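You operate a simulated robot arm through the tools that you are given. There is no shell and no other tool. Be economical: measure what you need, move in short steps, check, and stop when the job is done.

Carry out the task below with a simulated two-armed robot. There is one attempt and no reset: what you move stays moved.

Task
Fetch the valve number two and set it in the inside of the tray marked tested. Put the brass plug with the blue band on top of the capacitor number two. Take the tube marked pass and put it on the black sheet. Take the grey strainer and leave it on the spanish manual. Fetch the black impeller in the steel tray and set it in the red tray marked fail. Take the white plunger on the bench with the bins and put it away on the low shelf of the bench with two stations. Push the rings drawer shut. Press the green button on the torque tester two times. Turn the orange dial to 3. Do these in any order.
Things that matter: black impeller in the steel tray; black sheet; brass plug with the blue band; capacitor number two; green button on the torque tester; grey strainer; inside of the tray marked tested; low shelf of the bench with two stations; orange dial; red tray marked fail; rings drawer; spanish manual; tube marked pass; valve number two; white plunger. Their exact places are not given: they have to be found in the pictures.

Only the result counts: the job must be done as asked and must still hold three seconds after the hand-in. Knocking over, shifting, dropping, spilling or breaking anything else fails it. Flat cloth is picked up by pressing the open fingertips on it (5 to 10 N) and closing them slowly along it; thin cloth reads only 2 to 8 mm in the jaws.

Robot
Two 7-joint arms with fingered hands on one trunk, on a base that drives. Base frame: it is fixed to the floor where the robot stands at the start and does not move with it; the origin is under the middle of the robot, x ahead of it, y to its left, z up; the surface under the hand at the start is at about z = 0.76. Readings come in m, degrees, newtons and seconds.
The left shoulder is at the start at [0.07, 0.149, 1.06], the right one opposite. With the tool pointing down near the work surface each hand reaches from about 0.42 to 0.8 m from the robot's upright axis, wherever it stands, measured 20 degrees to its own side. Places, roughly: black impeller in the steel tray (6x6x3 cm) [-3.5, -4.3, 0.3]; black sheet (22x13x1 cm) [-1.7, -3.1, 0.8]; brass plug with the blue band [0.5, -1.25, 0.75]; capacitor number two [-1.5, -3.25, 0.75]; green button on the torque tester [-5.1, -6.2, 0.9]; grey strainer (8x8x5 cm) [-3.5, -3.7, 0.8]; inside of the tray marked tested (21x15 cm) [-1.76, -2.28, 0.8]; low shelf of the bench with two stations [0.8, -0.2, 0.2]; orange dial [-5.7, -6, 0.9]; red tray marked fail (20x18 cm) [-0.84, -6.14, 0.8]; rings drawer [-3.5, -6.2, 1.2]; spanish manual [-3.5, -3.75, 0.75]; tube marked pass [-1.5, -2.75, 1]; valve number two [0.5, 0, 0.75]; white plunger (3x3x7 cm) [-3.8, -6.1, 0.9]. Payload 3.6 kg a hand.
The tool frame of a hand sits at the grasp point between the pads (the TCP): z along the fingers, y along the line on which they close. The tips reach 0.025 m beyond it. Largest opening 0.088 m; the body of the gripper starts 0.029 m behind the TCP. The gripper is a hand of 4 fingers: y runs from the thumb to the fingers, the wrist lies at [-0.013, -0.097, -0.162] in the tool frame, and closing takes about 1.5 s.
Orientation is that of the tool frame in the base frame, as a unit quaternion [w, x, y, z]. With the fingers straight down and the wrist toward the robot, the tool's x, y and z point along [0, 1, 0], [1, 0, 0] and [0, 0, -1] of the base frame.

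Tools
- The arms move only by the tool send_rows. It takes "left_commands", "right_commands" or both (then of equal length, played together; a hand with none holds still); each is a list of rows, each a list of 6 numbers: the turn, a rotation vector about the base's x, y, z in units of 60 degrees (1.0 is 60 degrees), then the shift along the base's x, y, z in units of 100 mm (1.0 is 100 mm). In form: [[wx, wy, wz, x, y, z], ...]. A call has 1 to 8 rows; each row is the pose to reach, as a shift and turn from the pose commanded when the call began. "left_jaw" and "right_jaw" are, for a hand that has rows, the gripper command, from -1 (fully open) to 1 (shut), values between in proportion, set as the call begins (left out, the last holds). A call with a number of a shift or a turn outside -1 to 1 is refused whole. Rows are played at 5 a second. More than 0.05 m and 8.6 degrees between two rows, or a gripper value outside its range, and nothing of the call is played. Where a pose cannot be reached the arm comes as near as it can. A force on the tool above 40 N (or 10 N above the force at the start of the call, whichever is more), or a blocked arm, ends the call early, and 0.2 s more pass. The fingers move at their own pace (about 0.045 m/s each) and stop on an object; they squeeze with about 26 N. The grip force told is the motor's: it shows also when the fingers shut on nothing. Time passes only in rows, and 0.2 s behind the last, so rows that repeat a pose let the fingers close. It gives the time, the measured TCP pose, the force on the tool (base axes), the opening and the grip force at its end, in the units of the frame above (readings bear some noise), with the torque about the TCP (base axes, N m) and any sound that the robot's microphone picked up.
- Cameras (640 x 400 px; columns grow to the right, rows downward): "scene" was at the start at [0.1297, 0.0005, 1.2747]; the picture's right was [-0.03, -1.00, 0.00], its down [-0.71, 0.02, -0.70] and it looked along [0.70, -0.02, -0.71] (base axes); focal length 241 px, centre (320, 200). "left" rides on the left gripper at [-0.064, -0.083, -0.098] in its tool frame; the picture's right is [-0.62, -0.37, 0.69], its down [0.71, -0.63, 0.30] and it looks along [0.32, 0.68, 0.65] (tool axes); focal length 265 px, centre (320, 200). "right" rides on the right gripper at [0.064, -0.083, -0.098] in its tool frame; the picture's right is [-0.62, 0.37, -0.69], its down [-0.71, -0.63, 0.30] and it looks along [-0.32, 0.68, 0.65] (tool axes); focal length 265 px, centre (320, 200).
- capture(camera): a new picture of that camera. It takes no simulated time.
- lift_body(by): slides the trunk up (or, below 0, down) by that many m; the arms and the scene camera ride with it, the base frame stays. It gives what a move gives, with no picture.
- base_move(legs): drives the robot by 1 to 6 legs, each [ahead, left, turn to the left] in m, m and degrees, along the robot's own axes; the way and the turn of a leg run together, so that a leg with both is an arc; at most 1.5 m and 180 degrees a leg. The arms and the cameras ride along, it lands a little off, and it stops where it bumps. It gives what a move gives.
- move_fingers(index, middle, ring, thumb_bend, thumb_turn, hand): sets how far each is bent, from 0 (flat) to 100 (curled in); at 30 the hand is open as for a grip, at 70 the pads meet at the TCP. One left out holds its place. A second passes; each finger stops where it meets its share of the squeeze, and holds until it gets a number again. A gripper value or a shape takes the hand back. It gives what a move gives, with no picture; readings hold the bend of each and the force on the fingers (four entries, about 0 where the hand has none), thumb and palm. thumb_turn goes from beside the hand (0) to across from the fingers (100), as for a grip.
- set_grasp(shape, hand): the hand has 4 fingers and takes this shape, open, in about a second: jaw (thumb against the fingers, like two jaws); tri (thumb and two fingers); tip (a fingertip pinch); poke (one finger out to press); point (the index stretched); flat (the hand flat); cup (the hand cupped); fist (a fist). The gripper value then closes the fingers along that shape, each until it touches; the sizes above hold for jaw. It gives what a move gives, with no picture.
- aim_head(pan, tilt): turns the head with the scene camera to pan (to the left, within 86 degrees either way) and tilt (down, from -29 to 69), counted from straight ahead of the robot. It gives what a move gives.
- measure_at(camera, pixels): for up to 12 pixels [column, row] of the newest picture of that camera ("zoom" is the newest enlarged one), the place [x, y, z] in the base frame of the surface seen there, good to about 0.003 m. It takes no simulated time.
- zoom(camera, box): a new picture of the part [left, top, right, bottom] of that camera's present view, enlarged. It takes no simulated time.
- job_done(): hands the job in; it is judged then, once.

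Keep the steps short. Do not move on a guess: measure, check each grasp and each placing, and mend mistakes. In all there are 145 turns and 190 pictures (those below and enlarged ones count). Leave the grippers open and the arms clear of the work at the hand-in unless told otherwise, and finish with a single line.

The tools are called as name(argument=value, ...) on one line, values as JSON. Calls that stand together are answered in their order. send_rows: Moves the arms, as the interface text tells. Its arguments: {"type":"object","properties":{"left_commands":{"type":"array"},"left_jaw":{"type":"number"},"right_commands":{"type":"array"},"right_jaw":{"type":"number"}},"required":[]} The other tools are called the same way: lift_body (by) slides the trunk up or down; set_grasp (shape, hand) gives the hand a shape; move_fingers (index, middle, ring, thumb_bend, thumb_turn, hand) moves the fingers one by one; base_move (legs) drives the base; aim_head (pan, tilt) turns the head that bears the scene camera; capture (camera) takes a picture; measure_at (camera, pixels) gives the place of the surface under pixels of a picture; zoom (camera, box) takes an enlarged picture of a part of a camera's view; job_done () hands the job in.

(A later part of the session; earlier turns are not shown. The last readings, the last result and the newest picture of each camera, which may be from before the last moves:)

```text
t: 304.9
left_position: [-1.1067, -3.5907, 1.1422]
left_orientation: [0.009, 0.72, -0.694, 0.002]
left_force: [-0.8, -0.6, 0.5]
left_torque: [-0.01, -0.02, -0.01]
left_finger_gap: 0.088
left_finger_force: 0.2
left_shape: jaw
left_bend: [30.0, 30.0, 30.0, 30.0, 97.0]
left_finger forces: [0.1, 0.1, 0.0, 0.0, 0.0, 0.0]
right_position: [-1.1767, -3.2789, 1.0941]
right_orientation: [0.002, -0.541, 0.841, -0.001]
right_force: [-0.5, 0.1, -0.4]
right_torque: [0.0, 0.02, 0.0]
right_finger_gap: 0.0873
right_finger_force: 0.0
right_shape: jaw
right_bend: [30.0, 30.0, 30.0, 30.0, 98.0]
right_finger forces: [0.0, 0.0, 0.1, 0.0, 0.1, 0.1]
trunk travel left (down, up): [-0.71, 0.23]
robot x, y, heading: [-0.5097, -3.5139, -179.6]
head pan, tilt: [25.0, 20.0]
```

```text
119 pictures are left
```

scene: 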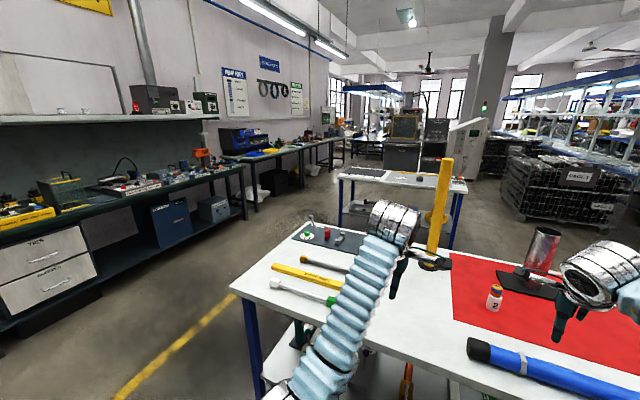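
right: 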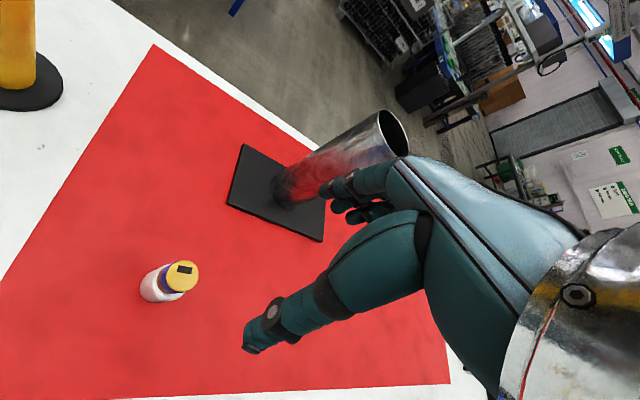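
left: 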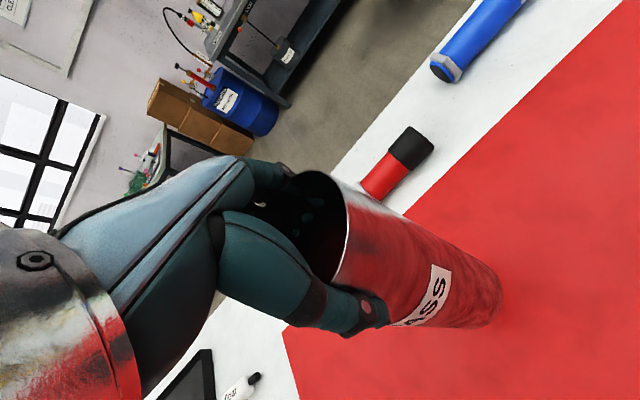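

measure_at(camera="scene", pixels=[[232, 288], [300, 226], [340, 176], [465, 190], [440, 175], [345, 165], [255, 235], [240, 250], [243, 165], [100, 290], [310, 200], [225, 155]])

zoom(camera="scene", box=[0, 90, 260, 330])

```text
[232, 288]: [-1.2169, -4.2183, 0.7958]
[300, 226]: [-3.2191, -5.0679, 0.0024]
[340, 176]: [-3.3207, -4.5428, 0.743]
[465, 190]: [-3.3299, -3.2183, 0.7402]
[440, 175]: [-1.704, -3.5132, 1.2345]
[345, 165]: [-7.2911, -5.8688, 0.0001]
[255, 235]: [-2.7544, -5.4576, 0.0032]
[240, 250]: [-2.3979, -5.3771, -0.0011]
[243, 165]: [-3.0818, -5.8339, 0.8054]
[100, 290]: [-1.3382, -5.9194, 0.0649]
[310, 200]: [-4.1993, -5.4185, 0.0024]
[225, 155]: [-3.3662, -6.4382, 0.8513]
```

```text
1.67 times, centred on (130, 210) of scene
```

zoom: 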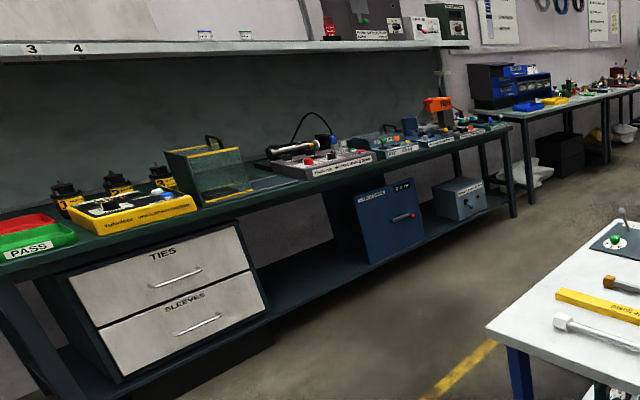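

The small table's east edge is x -3.32, y -4.55…-3.22, and the aisle at y≈-5 is clear. I'll drive there and face the table.

base_move(legs=[[0, 1.45, 0], [1.4, 0, 0], [0.85, 0, 0], [0, -1.2, 0]])

aim_head(pan=0, tilt=45)

capture(camera="scene")

```text
t: 366.5
left_position: [-3.3371, -3.8302, 1.1424]
left_orientation: [0.008, 0.715, -0.699, 0.002]
left_force: [-0.3, 0.5, 0.2]
left_torque: [0.02, 0.01, -0.02]
left_finger_gap: 0.0878
left_finger_force: 0.1
left_shape: jaw
left_bend: [30.0, 30.0, 30.0, 30.0, 97.0]
left_finger forces: [0.1, 0.0, 0.1, 0.0, 0.0, 0.0]
right_position: [-3.4011, -3.5173, 1.0939]
right_orientation: [0.001, -0.535, 0.845, 0.0]
right_force: [0.7, 0.9, -0.6]
right_torque: [0.04, -0.02, 0.0]
right_finger_gap: 0.0876
right_finger_force: 0.1
right_shape: jaw
right_bend: [30.0, 30.0, 30.0, 30.0, 98.0]
right_finger forces: [0.0, 0.0, 0.1, 0.0, 0.0, 0.0]
trunk travel left (down, up): [-0.71, 0.23]
robot x, y, heading: [-2.7347, -3.7613, 179.2]
head pan, tilt: [25.0, 20.0]
```

```text
t: 367.4
left_position: [-3.3367, -3.83, 1.1422]
left_orientation: [0.009, 0.715, -0.699, 0.002]
left_force: [-0.2, -1.4, -0.3]
left_torque: [-0.01, -0.01, -0.02]
left_finger_gap: 0.0881
left_finger_force: 0.1
left_shape: jaw
left_bend: [30.0, 30.0, 30.0, 30.0, 97.0]
left_finger forces: [0.1, 0.0, 0.0, 0.1, 0.0, 0.1]
right_position: [-3.4015, -3.5165, 1.0948]
right_orientation: [0.0, -0.535, 0.845, 0.0]
right_force: [-0.6, -0.1, 0.2]
right_torque: [-0.01, 0.02, 0.02]
right_finger_gap: 0.0878
right_finger_force: 0.1
right_shape: jaw
right_bend: [30.0, 30.0, 30.0, 30.0, 98.0]
right_finger forces: [0.0, 0.0, 0.0, 0.0, 0.1, 0.0]
trunk travel left (down, up): [-0.71, 0.23]
robot x, y, heading: [-2.7351, -3.7626, 179.5]
head pan, tilt: [0.0, 45.0]
```

```text
117 pictures are left
```

scene: 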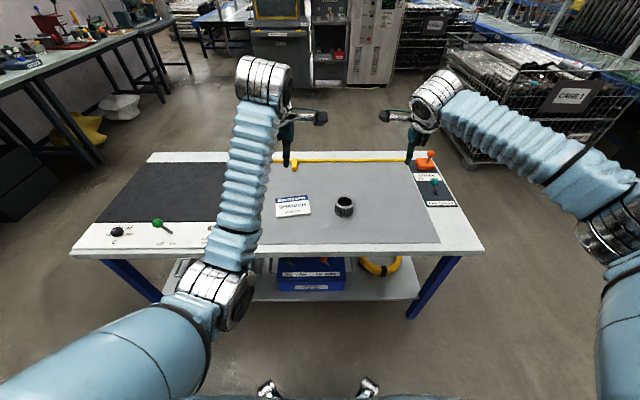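

The manual (Spanish) is at (293,206) and the grey strainer at (344,206). I'll zoom in and measure.

zoom(camera="scene", box=[265, 180, 375, 240])

measure_at(camera="scene", pixels=[[344, 200], [344, 209], [335, 208], [353, 208], [344, 204], [344, 196], [293, 206], [278, 200], [307, 197], [311, 212], [280, 216]])

```text
5.82 times, centred on (320, 210) of scene
```

zoom: 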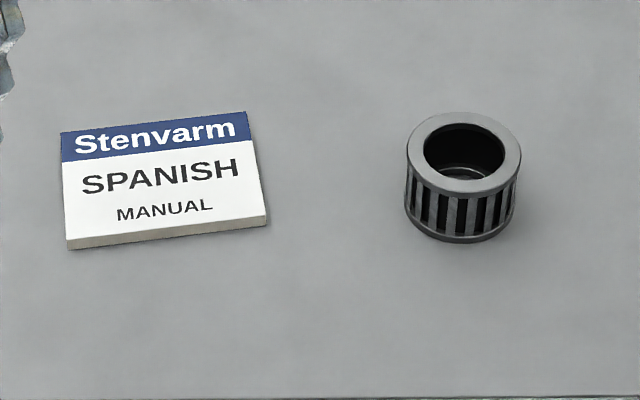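

```text
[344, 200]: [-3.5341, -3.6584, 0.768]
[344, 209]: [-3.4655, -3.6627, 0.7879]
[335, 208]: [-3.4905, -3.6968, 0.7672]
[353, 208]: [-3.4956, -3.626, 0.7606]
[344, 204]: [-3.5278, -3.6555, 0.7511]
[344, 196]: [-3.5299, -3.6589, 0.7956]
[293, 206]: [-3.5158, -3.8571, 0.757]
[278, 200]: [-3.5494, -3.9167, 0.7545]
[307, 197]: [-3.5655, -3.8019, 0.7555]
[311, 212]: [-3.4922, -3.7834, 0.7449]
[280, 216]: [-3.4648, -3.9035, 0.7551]
```

The strainer centre is (-3.500,-3.661), top z 0.796, 8 cm wide; the manual centre is (-3.515,-3.855), top z 0.755. I'll bring the right hand over the strainer and spread its fingers.

base_move(legs=[[0.1, 0.145, 0.6]])

move_fingers(hand="right", index=16, middle=18, ring=18, thumb_bend=18, thumb_turn=100)

lift_body(by=-0.12)

capture(camera="right")

capture(camera="scene")

```text
t: 369.9
left_position: [-3.438, -3.9823, 1.1426]
left_orientation: [0.011, 0.72, -0.694, 0.004]
left_force: [0.3, 0.3, -0.5]
left_torque: [0.01, 0.0, 0.01]
left_finger_gap: 0.0878
left_finger_force: 0.1
left_shape: jaw
left_bend: [30.0, 30.0, 30.0, 30.0, 97.0]
left_finger forces: [0.0, 0.0, 0.0, 0.0, 0.0, 0.0]
right_position: [-3.5068, -3.6674, 1.0938]
right_orientation: [0.002, -0.539, 0.842, 0.0]
right_force: [-0.2, 1.4, 0.1]
right_torque: [0.0, 0.01, 0.01]
right_finger_gap: 0.0878
right_finger_force: 0.0
right_shape: jaw
right_bend: [30.0, 30.0, 30.0, 30.0, 98.0]
right_finger forces: [0.1, 0.1, 0.0, 0.1, 0.0, 0.0]
trunk travel left (down, up): [-0.71, 0.23]
robot x, y, heading: [-2.8406, -3.91, -180.1]
head pan, tilt: [0.0, 45.0]
```

```text
t: 370.9
left_position: [-3.4384, -3.9825, 1.1425]
left_orientation: [0.01, 0.72, -0.694, 0.003]
left_force: [0.7, 0.6, 0.1]
left_torque: [0.0, 0.02, -0.01]
left_finger_gap: 0.0882
left_finger_force: 0.1
left_shape: jaw
left_bend: [30.0, 30.0, 30.0, 30.0, 97.0]
left_finger forces: [0.0, 0.1, 0.0, 0.0, 0.0, 0.0]
right_position: [-3.5058, -3.6675, 1.0931]
right_orientation: [0.001, -0.538, 0.843, 0.0]
right_force: [0.1, 0.5, -0.1]
right_torque: [0.02, 0.0, 0.0]
right_finger_gap: 0.1088
right_finger_force: 0.1
right_shape: fingers
right_bend: [16.0, 18.0, 18.0, 18.0, 97.0]
right_finger forces: [0.0, 0.1, 0.1, 0.0, 0.0, 0.1]
trunk travel left (down, up): [-0.71, 0.23]
robot x, y, heading: [-2.8341, -3.9094, -179.8]
head pan, tilt: [0.0, 45.0]
```

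```text
t: 372.4
left_position: [-3.438, -3.9833, 1.0222]
left_orientation: [0.01, 0.72, -0.694, 0.002]
left_force: [-0.6, -0.7, 0.5]
left_torque: [0.01, -0.03, 0.0]
left_finger_gap: 0.0881
left_finger_force: 0.1
left_shape: jaw
left_bend: [30.0, 30.0, 30.0, 30.0, 97.0]
left_finger forces: [0.1, 0.0, 0.0, 0.0, 0.0, 0.1]
right_position: [-3.5036, -3.6694, 0.975]
right_orientation: [0.001, -0.539, 0.843, 0.0]
right_force: [0.3, 0.0, 0.1]
right_torque: [0.0, -0.02, 0.0]
right_finger_gap: 0.1095
right_finger_force: 0.0
right_shape: fingers
right_bend: [16.0, 18.0, 18.0, 18.0, 97.0]
right_finger forces: [0.0, 0.1, 0.0, 0.0, 0.0, 0.0]
trunk travel left (down, up): [-0.59, 0.35]
robot x, y, heading: [-2.8399, -3.9095, -179.8]
head pan, tilt: [0.0, 45.0]
```

```text
115 pictures are left
```

right: 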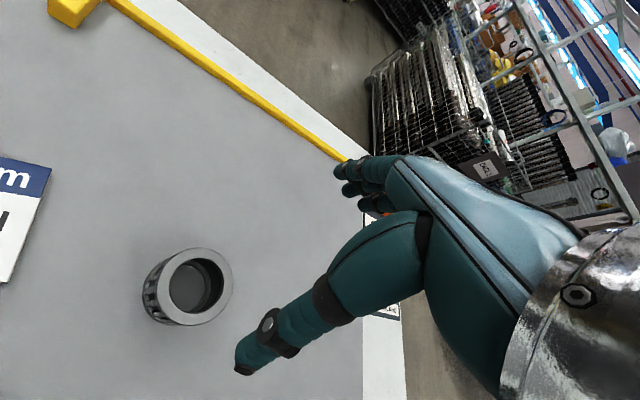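

```text
114 pictures are left
```

scene: 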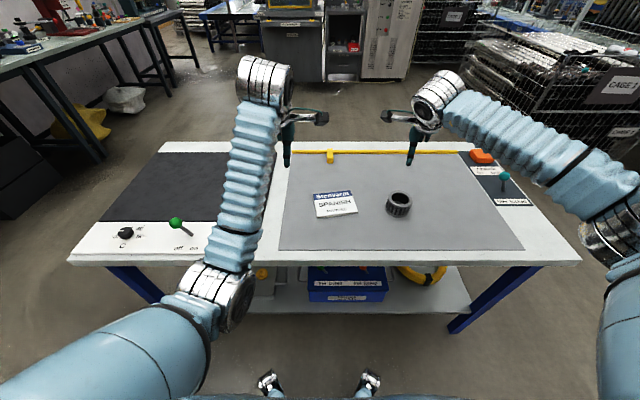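

measure_at(camera="right", pixels=[[165, 275], [225, 285], [195, 254], [190, 318], [203, 280]])

measure_at(camera="scene", pixels=[[220, 300], [235, 270], [399, 193], [399, 206], [389, 200], [409, 200]])

```text
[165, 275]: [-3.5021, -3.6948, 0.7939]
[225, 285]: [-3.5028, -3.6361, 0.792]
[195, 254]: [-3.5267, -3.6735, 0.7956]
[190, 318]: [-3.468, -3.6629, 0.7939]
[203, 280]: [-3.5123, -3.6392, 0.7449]
```

```text
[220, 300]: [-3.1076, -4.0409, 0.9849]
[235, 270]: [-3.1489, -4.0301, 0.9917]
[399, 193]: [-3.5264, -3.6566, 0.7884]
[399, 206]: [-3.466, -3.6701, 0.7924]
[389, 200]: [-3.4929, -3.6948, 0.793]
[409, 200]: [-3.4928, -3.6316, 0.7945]
```

The ring centre is (-3.498,-3.665), diameter about 7 cm. I'll lower the trunk 0.09, then the arm 0.1 to straddle it.

lift_body(by=-0.09)

send_rows(right_commands=[[0, 0, 0, 0.05, 0.04, 0], [0, 0, 0, 0.05, 0.04, -0.3], [0, 0, 0, 0.05, 0.04, -0.6], [0, 0, 0, 0.05, 0.04, -0.85], [0, 0, 0, 0.05, 0.04, -0.98]])

capture(camera="right")

```text
t: 373.7
left_position: [-3.437, -3.9818, 0.933]
left_orientation: [0.01, 0.72, -0.694, 0.003]
left_force: [-0.1, 0.0, 0.2]
left_torque: [0.01, -0.01, 0.0]
left_finger_gap: 0.0878
left_finger_force: 0.1
left_shape: jaw
left_bend: [30.0, 30.0, 30.0, 30.0, 97.0]
left_finger forces: [0.0, 0.0, 0.0, 0.0, 0.1, 0.1]
right_position: [-3.5052, -3.6679, 0.884]
right_orientation: [0.001, -0.539, 0.843, 0.0]
right_force: [0.6, 1.0, 0.1]
right_torque: [-0.03, 0.02, -0.03]
right_finger_gap: 0.1089
right_finger_force: 0.0
right_shape: fingers
right_bend: [16.0, 18.0, 18.0, 18.0, 97.0]
right_finger forces: [0.0, 0.0, 0.0, 0.1, 0.0, 0.1]
trunk travel left (down, up): [-0.5, 0.44]
robot x, y, heading: [-2.8387, -3.9065, -179.8]
head pan, tilt: [0.0, 45.0]
```

```text
t: 374.9
left_position: [-3.4378, -3.9823, 0.9316]
left_orientation: [0.01, 0.72, -0.694, 0.003]
left_force: [-0.8, 0.4, -0.6]
left_torque: [0.0, 0.01, -0.04]
left_finger_gap: 0.088
left_finger_force: 0.1
left_shape: jaw
left_bend: [30.0, 30.0, 30.0, 30.0, 97.0]
left_finger forces: [0.0, 0.0, 0.1, 0.0, 0.0, 0.0]
right_position: [-3.501, -3.664, 0.7856]
right_orientation: [0.0, -0.539, 0.842, 0.0]
right_force: [0.7, 0.2, 1.5]
right_torque: [0.03, 0.03, 0.0]
right_finger_gap: 0.1094
right_finger_force: 0.1
right_shape: fingers
right_bend: [16.0, 18.0, 18.0, 18.0, 97.0]
right_finger forces: [0.1, 0.0, 0.1, 0.0, 0.1, 0.0]
trunk travel left (down, up): [-0.5, 0.44]
robot x, y, heading: [-2.8388, -3.9071, -179.9]
head pan, tilt: [0.0, 45.0]
```

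```text
113 pictures are left
```

right: 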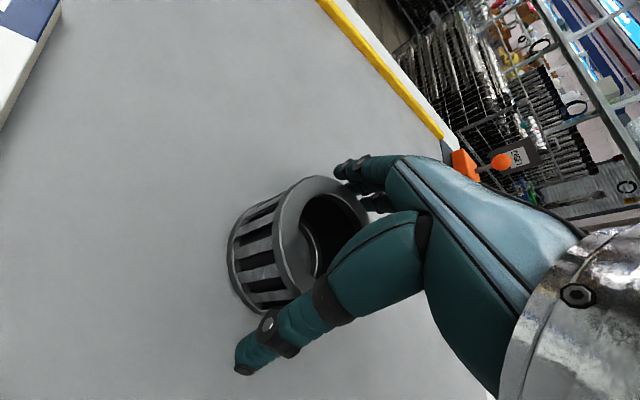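

It is straddled. I'll close and lift gently.

send_rows(right_commands=[[0, 0, 0, 0, 0, 0], [0, 0, 0, 0, 0, 0], [0, 0, 0, 0, 0, 0], [0, 0, 0, 0, 0, 0], [0, 0, 0, 0, 0, 0], [0, 0, 0, 0, 0, 0], [0, 0, 0, 0, 0, 0]], right_jaw=1)

send_rows(right_commands=[[0, 0, 0, 0, 0, 0.1], [0, 0, 0, 0, 0, 0.3], [0, 0, 0, 0, 0, 0.6]])

capture(camera="right")

```text
t: 376.5
left_position: [-3.438, -3.9825, 0.9325]
left_orientation: [0.01, 0.72, -0.694, 0.003]
left_force: [-0.2, 0.9, 0.3]
left_torque: [0.04, 0.02, 0.01]
left_finger_gap: 0.0879
left_finger_force: 0.1
left_shape: jaw
left_bend: [30.0, 30.0, 30.0, 30.0, 97.0]
left_finger forces: [0.1, 0.0, 0.0, 0.1, 0.0, 0.0]
right_position: [-3.5002, -3.6644, 0.786]
right_orientation: [0.001, -0.539, 0.842, 0.0]
right_force: [-0.4, -1.0, 1.1]
right_torque: [0.02, 0.07, 0.07]
right_finger_gap: 0.0697
right_finger_force: 26.2
right_shape: jaw
right_bend: [26.0, 35.0, 35.0, 44.0, 98.0]
right_finger forces: [21.4, 10.3, 3.3, 0.0, 37.7, 0.0]
trunk travel left (down, up): [-0.5, 0.44]
robot x, y, heading: [-2.8399, -3.909, -179.8]
head pan, tilt: [0.0, 45.0]
```

```text
t: 377.3
left_position: [-3.4377, -3.9821, 0.9318]
left_orientation: [0.01, 0.72, -0.694, 0.003]
left_force: [-0.2, 0.2, -0.1]
left_torque: [-0.01, -0.02, -0.01]
left_finger_gap: 0.0879
left_finger_force: 0.1
left_shape: jaw
left_bend: [30.0, 30.0, 30.0, 30.0, 97.0]
left_finger forces: [0.1, 0.1, 0.0, 0.0, 0.0, 0.0]
right_position: [-3.5001, -3.6643, 0.8475]
right_orientation: [0.002, -0.539, 0.843, 0.0]
right_force: [-0.2, 0.4, -2.3]
right_torque: [0.03, 0.0, -0.02]
right_finger_gap: 0.0696
right_finger_force: 26.3
right_shape: jaw
right_bend: [26.0, 35.0, 35.0, 44.0, 98.0]
right_finger forces: [21.3, 10.4, 3.3, 0.1, 36.8, 0.0]
trunk travel left (down, up): [-0.5, 0.44]
robot x, y, heading: [-2.8416, -3.9088, -179.9]
head pan, tilt: [0.0, 45.0]
```

```text
112 pictures are left
```

right: 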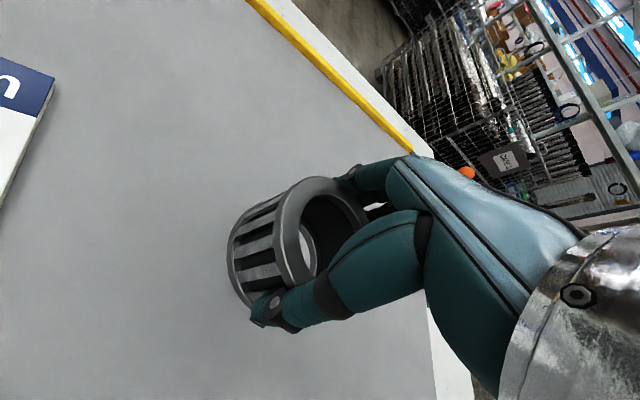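

Held. I'll drive left 0.19 m to carry it over the manual.

base_move(legs=[[0.015, 0.19, 0]])

capture(camera="right")

capture(camera="scene")

```text
t: 380.3
left_position: [-3.4512, -4.1742, 0.9321]
left_orientation: [0.01, 0.723, -0.691, 0.004]
left_force: [-0.4, 0.8, -1.4]
left_torque: [-0.01, 0.01, 0.0]
left_finger_gap: 0.0879
left_finger_force: 0.2
left_shape: jaw
left_bend: [30.0, 30.0, 30.0, 30.0, 97.0]
left_finger forces: [0.0, 0.0, 0.0, 0.0, 0.0, 0.1]
right_position: [-3.514, -3.8547, 0.8478]
right_orientation: [0.002, -0.54, 0.841, 0.0]
right_force: [-0.1, 1.0, -1.6]
right_torque: [0.02, -0.03, -0.02]
right_finger_gap: 0.0695
right_finger_force: 26.0
right_shape: jaw
right_bend: [26.0, 35.0, 35.0, 44.0, 98.0]
right_finger forces: [21.4, 10.2, 3.3, 0.0, 36.8, 0.0]
trunk travel left (down, up): [-0.5, 0.44]
robot x, y, heading: [-2.8549, -4.0976, -179.3]
head pan, tilt: [0.0, 45.0]
```

```text
111 pictures are left
```

right: 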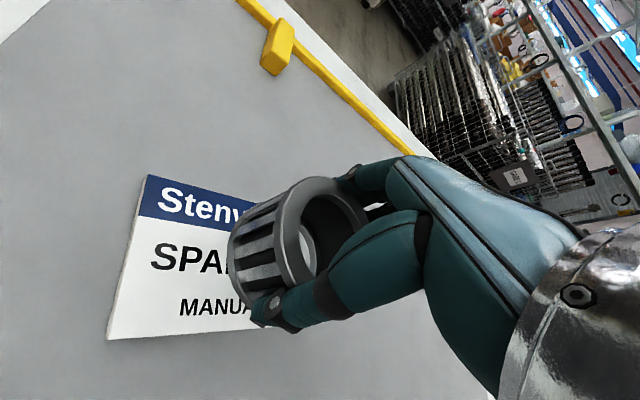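

```text
110 pictures are left
```

scene: 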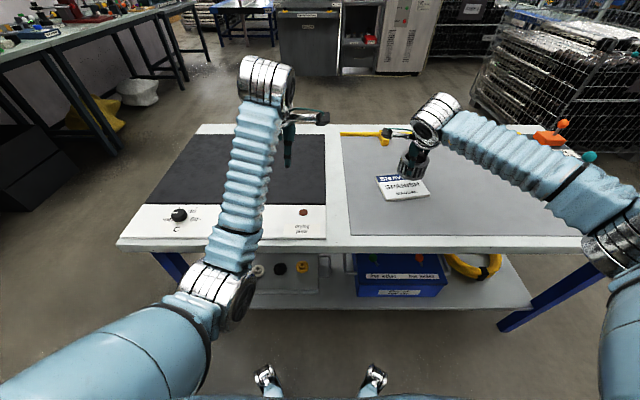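

measure_at(camera="scene", pixels=[[379, 180], [384, 199], [430, 195], [405, 192], [402, 160], [425, 172]])

send_rows(right_commands=[[0, 0, 0, 0, 0, -0.25], [0, 0, 0, 0, 0, -0.42], [0, 0, 0, 0, 0, -0.47], [0, 0, 0, 0, 0, -0.5]])

zoom(camera="scene", box=[350, 120, 460, 220])

```text
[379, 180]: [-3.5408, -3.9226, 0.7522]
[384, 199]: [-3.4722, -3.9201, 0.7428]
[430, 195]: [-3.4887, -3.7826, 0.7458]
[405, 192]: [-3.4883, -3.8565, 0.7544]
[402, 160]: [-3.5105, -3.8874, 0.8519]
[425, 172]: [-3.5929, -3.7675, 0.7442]
```

```text
t: 381.3
left_position: [-3.4514, -4.1764, 0.9314]
left_orientation: [0.012, 0.723, -0.691, 0.004]
left_force: [0.9, 0.1, 0.2]
left_torque: [-0.01, 0.02, 0.0]
left_finger_gap: 0.0882
left_finger_force: 0.0
left_shape: jaw
left_bend: [30.0, 30.0, 30.0, 30.0, 97.0]
left_finger forces: [0.1, 0.0, 0.0, 0.0, 0.0, 0.0]
right_position: [-3.5161, -3.8571, 0.7977]
right_orientation: [0.002, -0.541, 0.841, -0.001]
right_force: [-0.4, -1.2, -1.9]
right_torque: [0.0, 0.02, -0.02]
right_finger_gap: 0.0693
right_finger_force: 25.8
right_shape: jaw
right_bend: [26.0, 35.0, 35.0, 44.0, 98.0]
right_finger forces: [21.3, 10.2, 3.3, 0.1, 36.4, 0.0]
trunk travel left (down, up): [-0.5, 0.44]
robot x, y, heading: [-2.858, -4.1037, -179.6]
head pan, tilt: [0.0, 45.0]
```

```text
4.00 times, centred on (405, 170) of scene
```

zoom: 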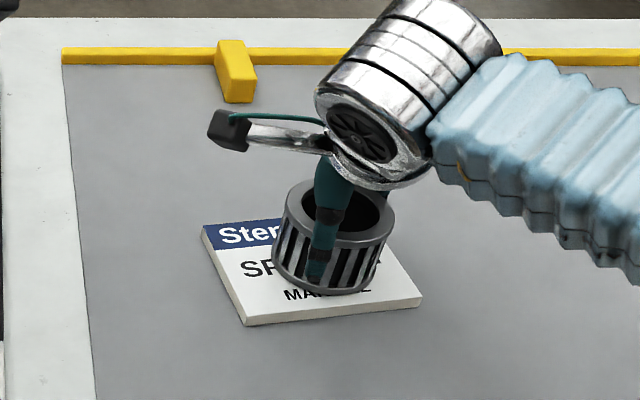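

It is centred over the manual. I'll lower a few mm to contact, open and rise.

send_rows(right_commands=[[0, 0, 0, 0, 0, -0.02], [0, 0, 0, 0, 0, -0.035], [0, 0, 0, 0, 0, -0.045]])

move_fingers(hand="right", index=16, middle=18, ring=18, thumb_bend=18, thumb_turn=100)

send_rows(right_commands=[[0, 0, 0, 0, 0, 0.2], [0, 0, 0, 0, 0, 0.5], [0, 0, 0, 0, 0, 0.8], [0, 0, 0, 0, 0, 1]])

zoom(camera="scene", box=[350, 120, 460, 220])

```text
t: 382.1
left_position: [-3.4506, -4.1766, 0.9333]
left_orientation: [0.011, 0.723, -0.691, 0.003]
left_force: [0.2, 0.8, 0.5]
left_torque: [-0.02, -0.03, 0.03]
left_finger_gap: 0.0881
left_finger_force: 0.2
left_shape: jaw
left_bend: [30.0, 30.0, 30.0, 30.0, 97.0]
left_finger forces: [0.1, 0.1, 0.0, 0.1, 0.1, 0.0]
right_position: [-3.516, -3.8562, 0.796]
right_orientation: [-0.001, -0.541, 0.841, 0.002]
right_force: [-2.5, 0.9, 10.1]
right_torque: [0.19, 0.32, 0.05]
right_finger_gap: 0.0696
right_finger_force: 26.1
right_shape: jaw
right_bend: [25.0, 34.0, 35.0, 44.0, 98.0]
right_finger forces: [21.2, 11.4, 4.0, 0.0, 36.9, 0.0]
trunk travel left (down, up): [-0.5, 0.44]
robot x, y, heading: [-2.8522, -4.0974, -179.5]
head pan, tilt: [0.0, 45.0]
```

```text
t: 383.1
left_position: [-3.4516, -4.1756, 0.9324]
left_orientation: [0.012, 0.723, -0.691, 0.004]
left_force: [-0.7, -0.3, 0.4]
left_torque: [0.0, -0.01, -0.01]
left_finger_gap: 0.0879
left_finger_force: 0.0
left_shape: jaw
left_bend: [30.0, 30.0, 30.0, 30.0, 97.0]
left_finger forces: [0.1, 0.0, 0.0, 0.1, 0.0, 0.0]
right_position: [-3.5163, -3.8554, 0.7932]
right_orientation: [0.002, -0.541, 0.841, 0.0]
right_force: [-0.4, 0.6, -0.8]
right_torque: [0.0, 0.0, -0.04]
right_finger_gap: 0.1089
right_finger_force: 0.2
right_shape: fingers
right_bend: [16.0, 18.0, 18.0, 18.0, 97.0]
right_finger forces: [0.0, 0.1, 0.1, 0.1, 0.1, 0.0]
trunk travel left (down, up): [-0.5, 0.44]
robot x, y, heading: [-2.8522, -4.0953, -179.2]
head pan, tilt: [0.0, 45.0]
```

```text
t: 384.1
left_position: [-3.452, -4.1759, 0.9316]
left_orientation: [0.012, 0.723, -0.69, 0.003]
left_force: [0.3, 0.1, -0.5]
left_torque: [0.0, 0.01, 0.04]
left_finger_gap: 0.0881
left_finger_force: 0.1
left_shape: jaw
left_bend: [30.0, 30.0, 30.0, 30.0, 97.0]
left_finger forces: [0.0, 0.0, 0.0, 0.0, 0.0, 0.0]
right_position: [-3.513, -3.8559, 0.8939]
right_orientation: [0.001, -0.54, 0.842, 0.0]
right_force: [0.0, -0.5, 1.3]
right_torque: [0.01, -0.02, 0.02]
right_finger_gap: 0.1089
right_finger_force: 0.0
right_shape: fingers
right_bend: [16.0, 18.0, 18.0, 18.0, 97.0]
right_finger forces: [0.0, 0.1, 0.0, 0.1, 0.1, 0.0]
trunk travel left (down, up): [-0.5, 0.44]
robot x, y, heading: [-2.8529, -4.094, -179.6]
head pan, tilt: [0.0, 45.0]
```

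```text
4.00 times, centred on (405, 170) of scene
```

zoom: 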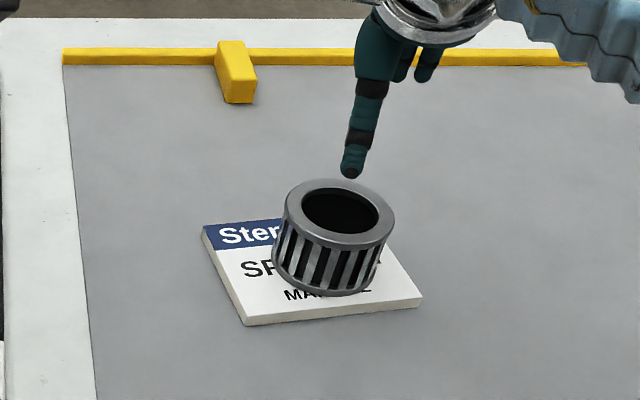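

The strainer rests on the manual. Next is the impeller on the low shelf. I'll back up, lower the trunk and look under the table.

base_move(legs=[[-0.48, 0, 0]])

lift_body(by=-0.4)

aim_head(pan=5, tilt=30)

capture(camera="scene")

capture(camera="left")

```text
t: 390.7
left_position: [-2.969, -4.1753, 0.9331]
left_orientation: [0.012, 0.725, -0.688, 0.001]
left_force: [0.5, 0.3, 0.9]
left_torque: [-0.02, 0.02, 0.0]
left_finger_gap: 0.088
left_finger_force: 0.0
left_shape: jaw
left_bend: [30.0, 30.0, 30.0, 30.0, 97.0]
left_finger forces: [0.1, 0.1, 0.0, 0.1, 0.1, 0.0]
right_position: [-3.0324, -3.8547, 0.894]
right_orientation: [0.001, -0.544, 0.839, 0.0]
right_force: [-0.1, 0.8, 0.2]
right_torque: [-0.01, -0.01, 0.0]
right_finger_gap: 0.1088
right_finger_force: 0.1
right_shape: fingers
right_bend: [16.0, 18.0, 18.0, 18.0, 97.0]
right_finger forces: [0.1, 0.0, 0.1, 0.1, 0.0, 0.0]
trunk travel left (down, up): [-0.5, 0.44]
robot x, y, heading: [-2.3689, -4.0964, -179.2]
head pan, tilt: [0.0, 45.0]
```

```text
t: 394.6
left_position: [-2.9691, -4.1733, 0.5339]
left_orientation: [0.011, 0.725, -0.688, 0.002]
left_force: [0.1, 0.0, 0.0]
left_torque: [0.05, 0.01, 0.03]
left_finger_gap: 0.088
left_finger_force: 0.1
left_shape: jaw
left_bend: [30.0, 30.0, 30.0, 30.0, 97.0]
left_finger forces: [0.1, 0.0, 0.0, 0.0, 0.0, 0.0]
right_position: [-3.0339, -3.8541, 0.4924]
right_orientation: [0.001, -0.545, 0.839, 0.0]
right_force: [1.3, 1.0, 0.2]
right_torque: [-0.02, 0.0, 0.04]
right_finger_gap: 0.109
right_finger_force: 0.1
right_shape: fingers
right_bend: [16.0, 18.0, 18.0, 18.0, 97.0]
right_finger forces: [0.0, 0.1, 0.1, 0.0, 0.0, 0.0]
trunk travel left (down, up): [-0.1, 0.84]
robot x, y, heading: [-2.3696, -4.0949, -179.1]
head pan, tilt: [0.0, 45.0]
```

```text
t: 395.3
left_position: [-2.9684, -4.1741, 0.5337]
left_orientation: [0.011, 0.726, -0.688, 0.002]
left_force: [-0.2, -0.1, 0.2]
left_torque: [0.0, -0.01, 0.05]
left_finger_gap: 0.0877
left_finger_force: 0.2
left_shape: jaw
left_bend: [30.0, 30.0, 30.0, 30.0, 97.0]
left_finger forces: [0.1, 0.0, 0.0, 0.1, 0.0, 0.0]
right_position: [-3.032, -3.8549, 0.4928]
right_orientation: [0.001, -0.544, 0.839, 0.0]
right_force: [0.1, 0.3, 0.4]
right_torque: [0.0, -0.01, -0.02]
right_finger_gap: 0.1089
right_finger_force: 0.1
right_shape: fingers
right_bend: [16.0, 18.0, 18.0, 18.0, 97.0]
right_finger forces: [0.0, 0.0, 0.1, 0.0, 0.1, 0.1]
trunk travel left (down, up): [-0.1, 0.84]
robot x, y, heading: [-2.3733, -4.0934, -179.3]
head pan, tilt: [5.0, 30.0]
```

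```text
107 pictures are left
```

scene: 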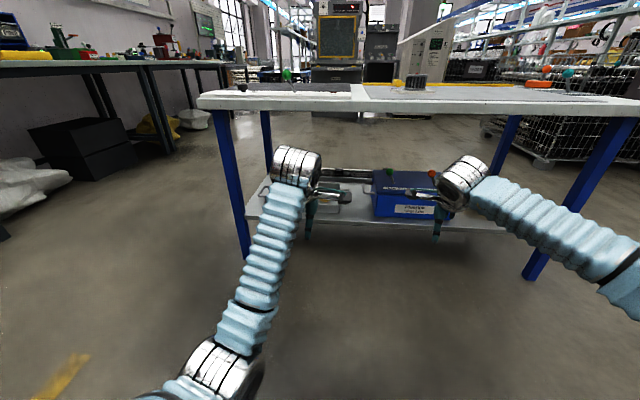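

```text
106 pictures are left
```

left: 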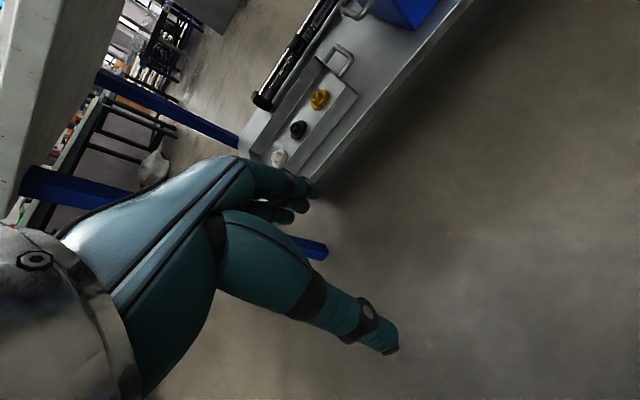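

The left camera sees the steel tray with the yellow, black and white impellers; black is at (298,130). I'll zoom and measure.

zoom(camera="left", box=[240, 50, 380, 200])

measure_at(camera="left", pixels=[[298, 128], [298, 138], [292, 130], [305, 130], [320, 97], [279, 156], [310, 115], [352, 95], [275, 105], [330, 180], [315, 245]])

measure_at(camera="scene", pixels=[[225, 110], [345, 108], [245, 215], [250, 255], [230, 180], [290, 165], [220, 370], [330, 195], [262, 150]])

```text
2.67 times, centred on (310, 125) of left
```

zoom: 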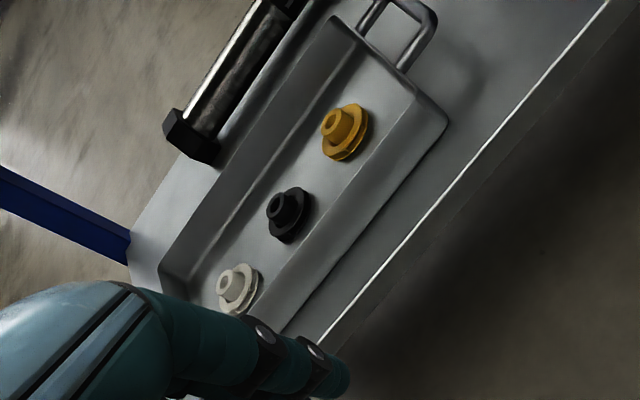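

```text
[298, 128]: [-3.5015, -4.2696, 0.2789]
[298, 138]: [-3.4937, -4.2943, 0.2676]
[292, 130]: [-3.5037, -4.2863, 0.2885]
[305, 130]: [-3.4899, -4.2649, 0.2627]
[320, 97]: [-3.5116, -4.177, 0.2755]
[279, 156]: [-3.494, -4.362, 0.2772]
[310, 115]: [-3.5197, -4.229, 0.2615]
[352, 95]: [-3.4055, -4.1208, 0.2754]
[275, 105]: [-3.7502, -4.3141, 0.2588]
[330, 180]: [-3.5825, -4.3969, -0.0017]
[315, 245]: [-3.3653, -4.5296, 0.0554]
```

```text
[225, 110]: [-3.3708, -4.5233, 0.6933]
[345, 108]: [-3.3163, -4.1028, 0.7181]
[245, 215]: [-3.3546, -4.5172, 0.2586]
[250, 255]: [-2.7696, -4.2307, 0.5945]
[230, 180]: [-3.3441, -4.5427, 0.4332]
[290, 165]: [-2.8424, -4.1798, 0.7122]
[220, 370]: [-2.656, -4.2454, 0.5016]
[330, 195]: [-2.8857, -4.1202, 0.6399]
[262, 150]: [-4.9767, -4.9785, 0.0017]
```

The black impeller is at about (-3.503,-4.28), hub top z 0.289, tray floor about 0.26. A blue box sits where the right hand would go, so I'll approach turned 25° to the right with the right hand retracted and raised. First I'll retract, then lower, turn and pre-position.

send_rows(right_commands=[[0, 0, 0, 0.3, 0, 0.3], [0, 0, 0, 0.6, 0, 0.6], [0, 0, 0, 0.9, 0, 0.9], [0, 0, 0, 1, 0, 1]], right_jaw=-1)

lift_body(by=-0.09)

base_move(legs=[[0, 0, -25.7], [0, 0.568, 0], [0.044, 0, 0]])

capture(camera="left")

capture(camera="scene")

```text
t: 396.3
left_position: [-2.9691, -4.1734, 0.5332]
left_orientation: [0.012, 0.726, -0.688, 0.003]
left_force: [-0.7, 0.1, 0.3]
left_torque: [-0.02, -0.01, 0.01]
left_finger_gap: 0.0882
left_finger_force: 0.1
left_shape: jaw
left_bend: [30.0, 30.0, 30.0, 30.0, 97.0]
left_finger forces: [0.1, 0.0, 0.0, 0.1, 0.0, 0.0]
right_position: [-2.9324, -3.855, 0.5936]
right_orientation: [0.001, -0.544, 0.839, 0.0]
right_force: [-0.1, -0.1, 0.3]
right_torque: [-0.01, -0.01, 0.02]
right_finger_gap: 0.0876
right_finger_force: 0.1
right_shape: jaw
right_bend: [30.0, 30.0, 30.0, 30.0, 97.0]
right_finger forces: [0.1, 0.0, 0.0, 0.0, 0.1, 0.0]
trunk travel left (down, up): [-0.1, 0.84]
robot x, y, heading: [-2.3693, -4.0912, -179.1]
head pan, tilt: [5.0, 30.0]
```

```text
t: 397.6
left_position: [-2.9689, -4.174, 0.4441]
left_orientation: [0.012, 0.725, -0.688, 0.002]
left_force: [0.4, -0.9, -0.1]
left_torque: [-0.03, 0.01, -0.03]
left_finger_gap: 0.0881
left_finger_force: 0.0
left_shape: jaw
left_bend: [30.0, 30.0, 30.0, 30.0, 97.0]
left_finger forces: [0.1, 0.0, 0.1, 0.1, 0.0, 0.0]
right_position: [-2.9332, -3.8534, 0.5023]
right_orientation: [0.0, -0.544, 0.839, 0.001]
right_force: [0.8, -0.4, -0.3]
right_torque: [0.0, 0.0, 0.03]
right_finger_gap: 0.088
right_finger_force: 0.0
right_shape: jaw
right_bend: [30.0, 30.0, 30.0, 30.0, 97.0]
right_finger forces: [0.0, 0.0, 0.2, 0.0, 0.1, 0.0]
trunk travel left (down, up): [-0.01, 0.93]
robot x, y, heading: [-2.3692, -4.0926, -179.3]
head pan, tilt: [5.0, 30.0]
```

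```text
t: 409.2
left_position: [-3.223, -4.4013, 0.4442]
left_orientation: [-0.012, -0.551, 0.835, 0.0]
left_force: [0.0, 0.9, -0.8]
left_torque: [0.02, 0.0, -0.01]
left_finger_gap: 0.0879
left_finger_force: 0.0
left_shape: jaw
left_bend: [30.0, 30.0, 30.0, 30.0, 98.0]
left_finger forces: [0.1, 0.0, 0.0, 0.1, 0.1, 0.0]
right_position: [-3.0505, -4.1317, 0.5014]
right_orientation: [0.001, -0.34, 0.94, 0.0]
right_force: [-0.5, 0.8, 0.0]
right_torque: [0.01, -0.03, 0.02]
right_finger_gap: 0.088
right_finger_force: 0.0
right_shape: jaw
right_bend: [30.0, 30.0, 30.0, 30.0, 97.0]
right_finger forces: [0.0, 0.0, 0.0, 0.0, 0.0, 0.0]
trunk travel left (down, up): [-0.01, 0.93]
robot x, y, heading: [-2.6509, -4.5923, 154.9]
head pan, tilt: [5.0, 30.0]
```

```text
104 pictures are left
```

left: 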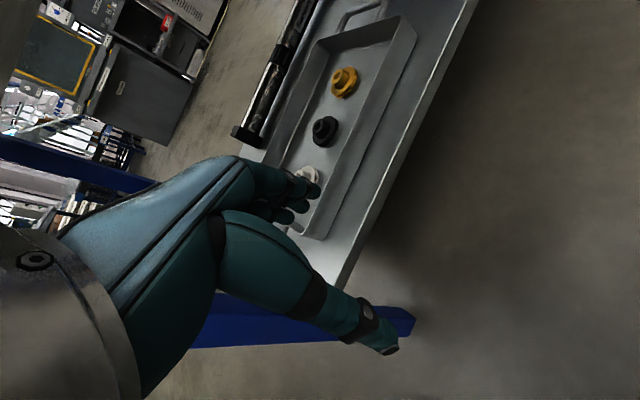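

```text
103 pictures are left
```

scene: 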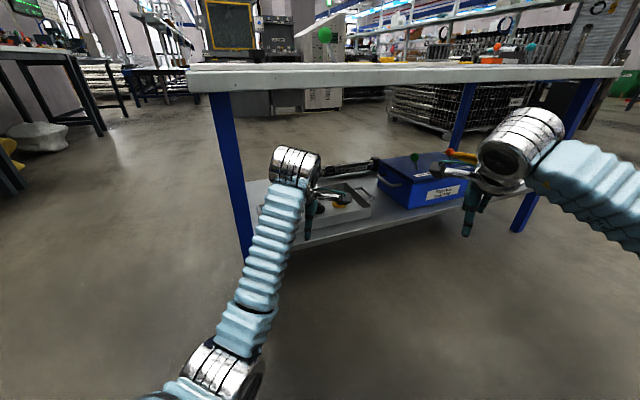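

I'll re-measure from here: the impeller and the tray walls.

measure_at(camera="left", pixels=[[318, 127], [326, 131], [331, 120], [335, 140], [350, 150], [365, 165], [297, 110], [285, 125], [345, 82], [305, 175]])

send_rows(left_commands=[[0, 0, 0.14, 0, 0, 0], [0, 0, 0.28, 0, 0, 0], [0, 0, 0.417, 0, 0, 0], [0, 0, 0.417, 0, 0, 0]], left_jaw=-1)

zoom(camera="left", box=[230, 0, 450, 260])

```text
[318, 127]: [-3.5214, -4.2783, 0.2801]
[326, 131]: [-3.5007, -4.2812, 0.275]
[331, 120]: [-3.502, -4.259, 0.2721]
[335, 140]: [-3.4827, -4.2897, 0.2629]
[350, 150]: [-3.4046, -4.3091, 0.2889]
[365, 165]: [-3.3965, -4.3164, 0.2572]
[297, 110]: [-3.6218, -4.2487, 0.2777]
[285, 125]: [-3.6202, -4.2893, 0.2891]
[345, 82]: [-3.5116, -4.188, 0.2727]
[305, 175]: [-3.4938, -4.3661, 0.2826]
```

```text
t: 410.4
left_position: [-3.2445, -4.4293, 0.4358]
left_orientation: [0.039, 0.738, -0.674, 0.011]
left_force: [-0.5, 0.1, -0.2]
left_torque: [0.02, 0.04, 0.0]
left_finger_gap: 0.088
left_finger_force: 0.1
left_shape: jaw
left_bend: [30.0, 30.0, 30.0, 30.0, 98.0]
left_finger forces: [0.1, 0.0, 0.1, 0.1, 0.1, 0.0]
right_position: [-3.0501, -4.1321, 0.5032]
right_orientation: [0.001, -0.34, 0.94, 0.0]
right_force: [0.9, 0.0, -0.4]
right_torque: [0.0, -0.02, -0.02]
right_finger_gap: 0.0882
right_finger_force: 0.0
right_shape: jaw
right_bend: [30.0, 30.0, 30.0, 30.0, 97.0]
right_finger forces: [0.0, 0.0, 0.0, 0.0, 0.0, 0.0]
trunk travel left (down, up): [-0.01, 0.93]
robot x, y, heading: [-2.6546, -4.5922, 154.5]
head pan, tilt: [5.0, 30.0]
stopped in row 4 (left hand): the arm was blocked; the commanded pose is now the measured one
```

```text
1.54 times, centred on (340, 130) of left
```

zoom: 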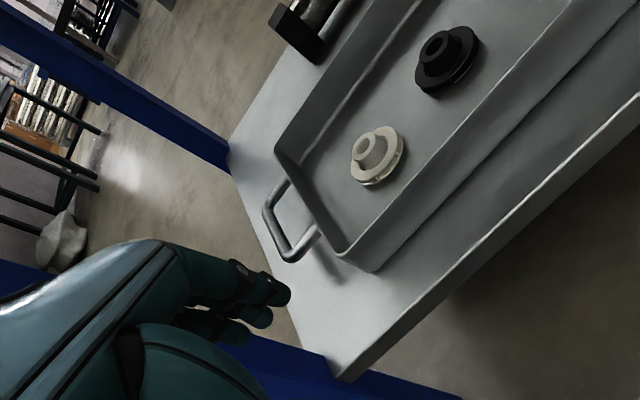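

The turn got blocked near the end, with a 4.6° tilt left. I'll relax the yaw a little and level the hand.

send_rows(left_commands=[[0.03, -0.02, -0.08, 0, 0, 0.05], [0.069, -0.035, -0.15, 0, 0, 0.05], [0.069, -0.035, -0.15, 0, 0, 0.05]])

capture(camera="scene")

```text
t: 411.2
left_position: [-3.2472, -4.4337, 0.4394]
left_orientation: [-0.006, -0.685, 0.729, 0.0]
left_force: [0.0, -0.3, -0.1]
left_torque: [0.01, 0.01, 0.02]
left_finger_gap: 0.088
left_finger_force: 0.1
left_shape: jaw
left_bend: [30.0, 30.0, 30.0, 30.0, 98.0]
left_finger forces: [0.1, 0.1, 0.1, 0.0, 0.0, 0.0]
right_position: [-3.0491, -4.1315, 0.5026]
right_orientation: [0.001, -0.339, 0.941, -0.001]
right_force: [-1.0, 0.3, -0.2]
right_torque: [0.01, 0.0, 0.01]
right_finger_gap: 0.0881
right_finger_force: 0.1
right_shape: jaw
right_bend: [30.0, 30.0, 30.0, 30.0, 97.0]
right_finger forces: [0.0, 0.0, 0.0, 0.0, 0.0, 0.1]
trunk travel left (down, up): [-0.01, 0.93]
robot x, y, heading: [-2.6501, -4.5949, 154.6]
head pan, tilt: [5.0, 30.0]
```

```text
101 pictures are left
```

scene: 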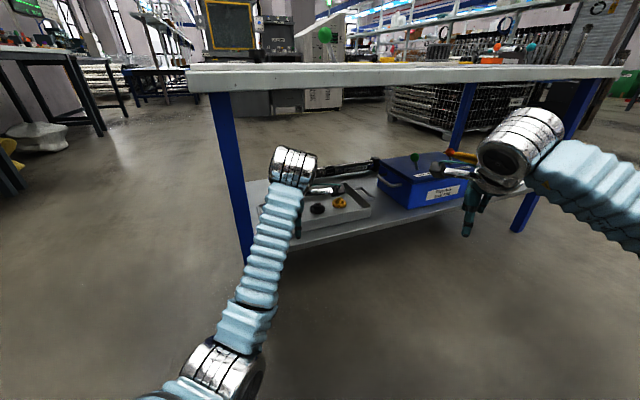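

The hand is level. I'll drive 0.297 m forward and 0.029 right, under the table, to above the impeller.

base_move(legs=[[0.15, -0.029, 0], [0.147, 0, 0]])

capture(camera="left")

capture(camera="scene")

```text
t: 415.9
left_position: [-3.5075, -4.2836, 0.4435]
left_orientation: [-0.004, -0.689, 0.725, 0.005]
left_force: [-0.3, -0.1, 0.0]
left_torque: [0.01, -0.02, -0.01]
left_finger_gap: 0.088
left_finger_force: 0.1
left_shape: jaw
left_bend: [30.0, 30.0, 30.0, 30.0, 98.0]
left_finger forces: [0.0, 0.0, 0.1, 0.1, 0.1, 0.1]
right_position: [-3.308, -3.9782, 0.5015]
right_orientation: [0.0, -0.341, 0.94, -0.001]
right_force: [-0.4, 0.5, 1.3]
right_torque: [0.01, 0.01, -0.02]
right_finger_gap: 0.0881
right_finger_force: 0.1
right_shape: jaw
right_bend: [30.0, 30.0, 30.0, 30.0, 97.0]
right_finger forces: [0.0, 0.0, 0.1, 0.0, 0.0, 0.0]
trunk travel left (down, up): [-0.01, 0.93]
robot x, y, heading: [-2.9127, -4.44, 155.0]
head pan, tilt: [5.0, 30.0]
```

```text
100 pictures are left
```

left: 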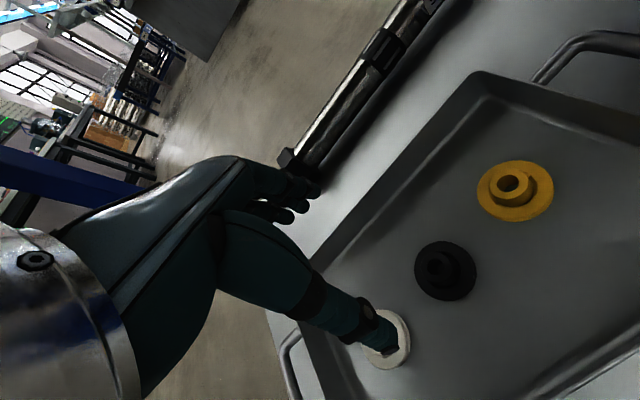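

```text
99 pictures are left
```

scene: 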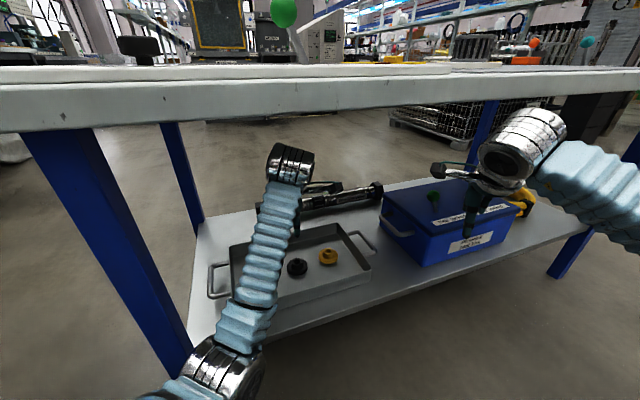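

measure_at(camera="left", pixels=[[438, 268], [447, 275], [416, 270], [475, 270], [447, 243], [445, 299], [440, 262], [445, 262]])

zoom(camera="left", box=[400, 230, 490, 310])

```text
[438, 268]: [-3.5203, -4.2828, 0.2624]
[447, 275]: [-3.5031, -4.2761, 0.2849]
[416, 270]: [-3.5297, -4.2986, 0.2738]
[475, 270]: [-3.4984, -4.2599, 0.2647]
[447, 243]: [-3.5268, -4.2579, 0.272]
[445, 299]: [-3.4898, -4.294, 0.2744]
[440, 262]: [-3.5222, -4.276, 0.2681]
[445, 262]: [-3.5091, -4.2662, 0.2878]
```

```text
5.00 times, centred on (445, 270) of left
```

zoom: 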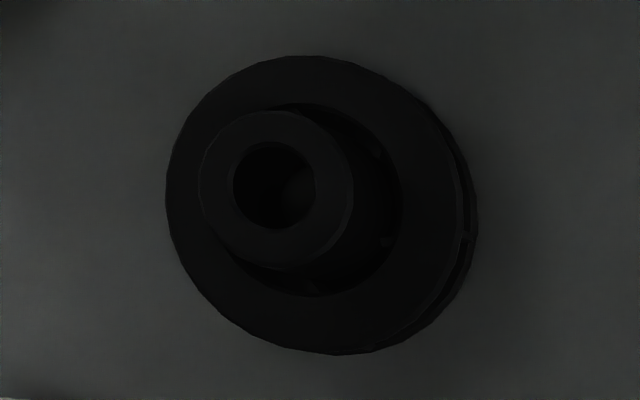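

The impeller centre is (-3.510,-4.278), flange top z 0.273. I'll lower the left hand in two steps.

send_rows(left_commands=[[0, 0, 0, -0.02, 0.05, -0.3], [0, 0, 0, -0.02, 0.05, -0.6], [0, 0, 0, -0.02, 0.05, -0.9]])

capture(camera="left")

```text
t: 416.9
left_position: [-3.5268, -4.2999, 0.3641]
left_orientation: [-0.022, -0.703, 0.711, 0.01]
left_force: [0.8, 0.4, 0.0]
left_torque: [0.01, 0.01, -0.01]
left_finger_gap: 0.0879
left_finger_force: 0.1
left_shape: jaw
left_bend: [30.0, 30.0, 30.0, 30.0, 98.0]
left_finger forces: [0.0, 0.1, 0.0, 0.0, 0.1, 0.0]
right_position: [-3.3089, -3.978, 0.5025]
right_orientation: [0.001, -0.342, 0.94, -0.001]
right_force: [-0.3, -0.3, 1.1]
right_torque: [0.01, 0.0, 0.0]
right_finger_gap: 0.0883
right_finger_force: 0.2
right_shape: jaw
right_bend: [30.0, 30.0, 30.0, 30.0, 97.0]
right_finger forces: [0.0, 0.1, 0.1, 0.0, 0.0, 0.1]
trunk travel left (down, up): [-0.01, 0.93]
robot x, y, heading: [-2.9146, -4.4387, 154.6]
head pan, tilt: [5.0, 30.0]
stopped in row 3 (left hand): the arm was blocked; the commanded pose is now the measured one
```

```text
97 pictures are left
```

left: 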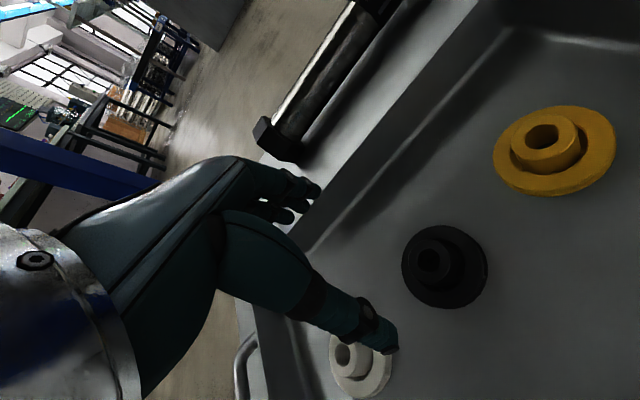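

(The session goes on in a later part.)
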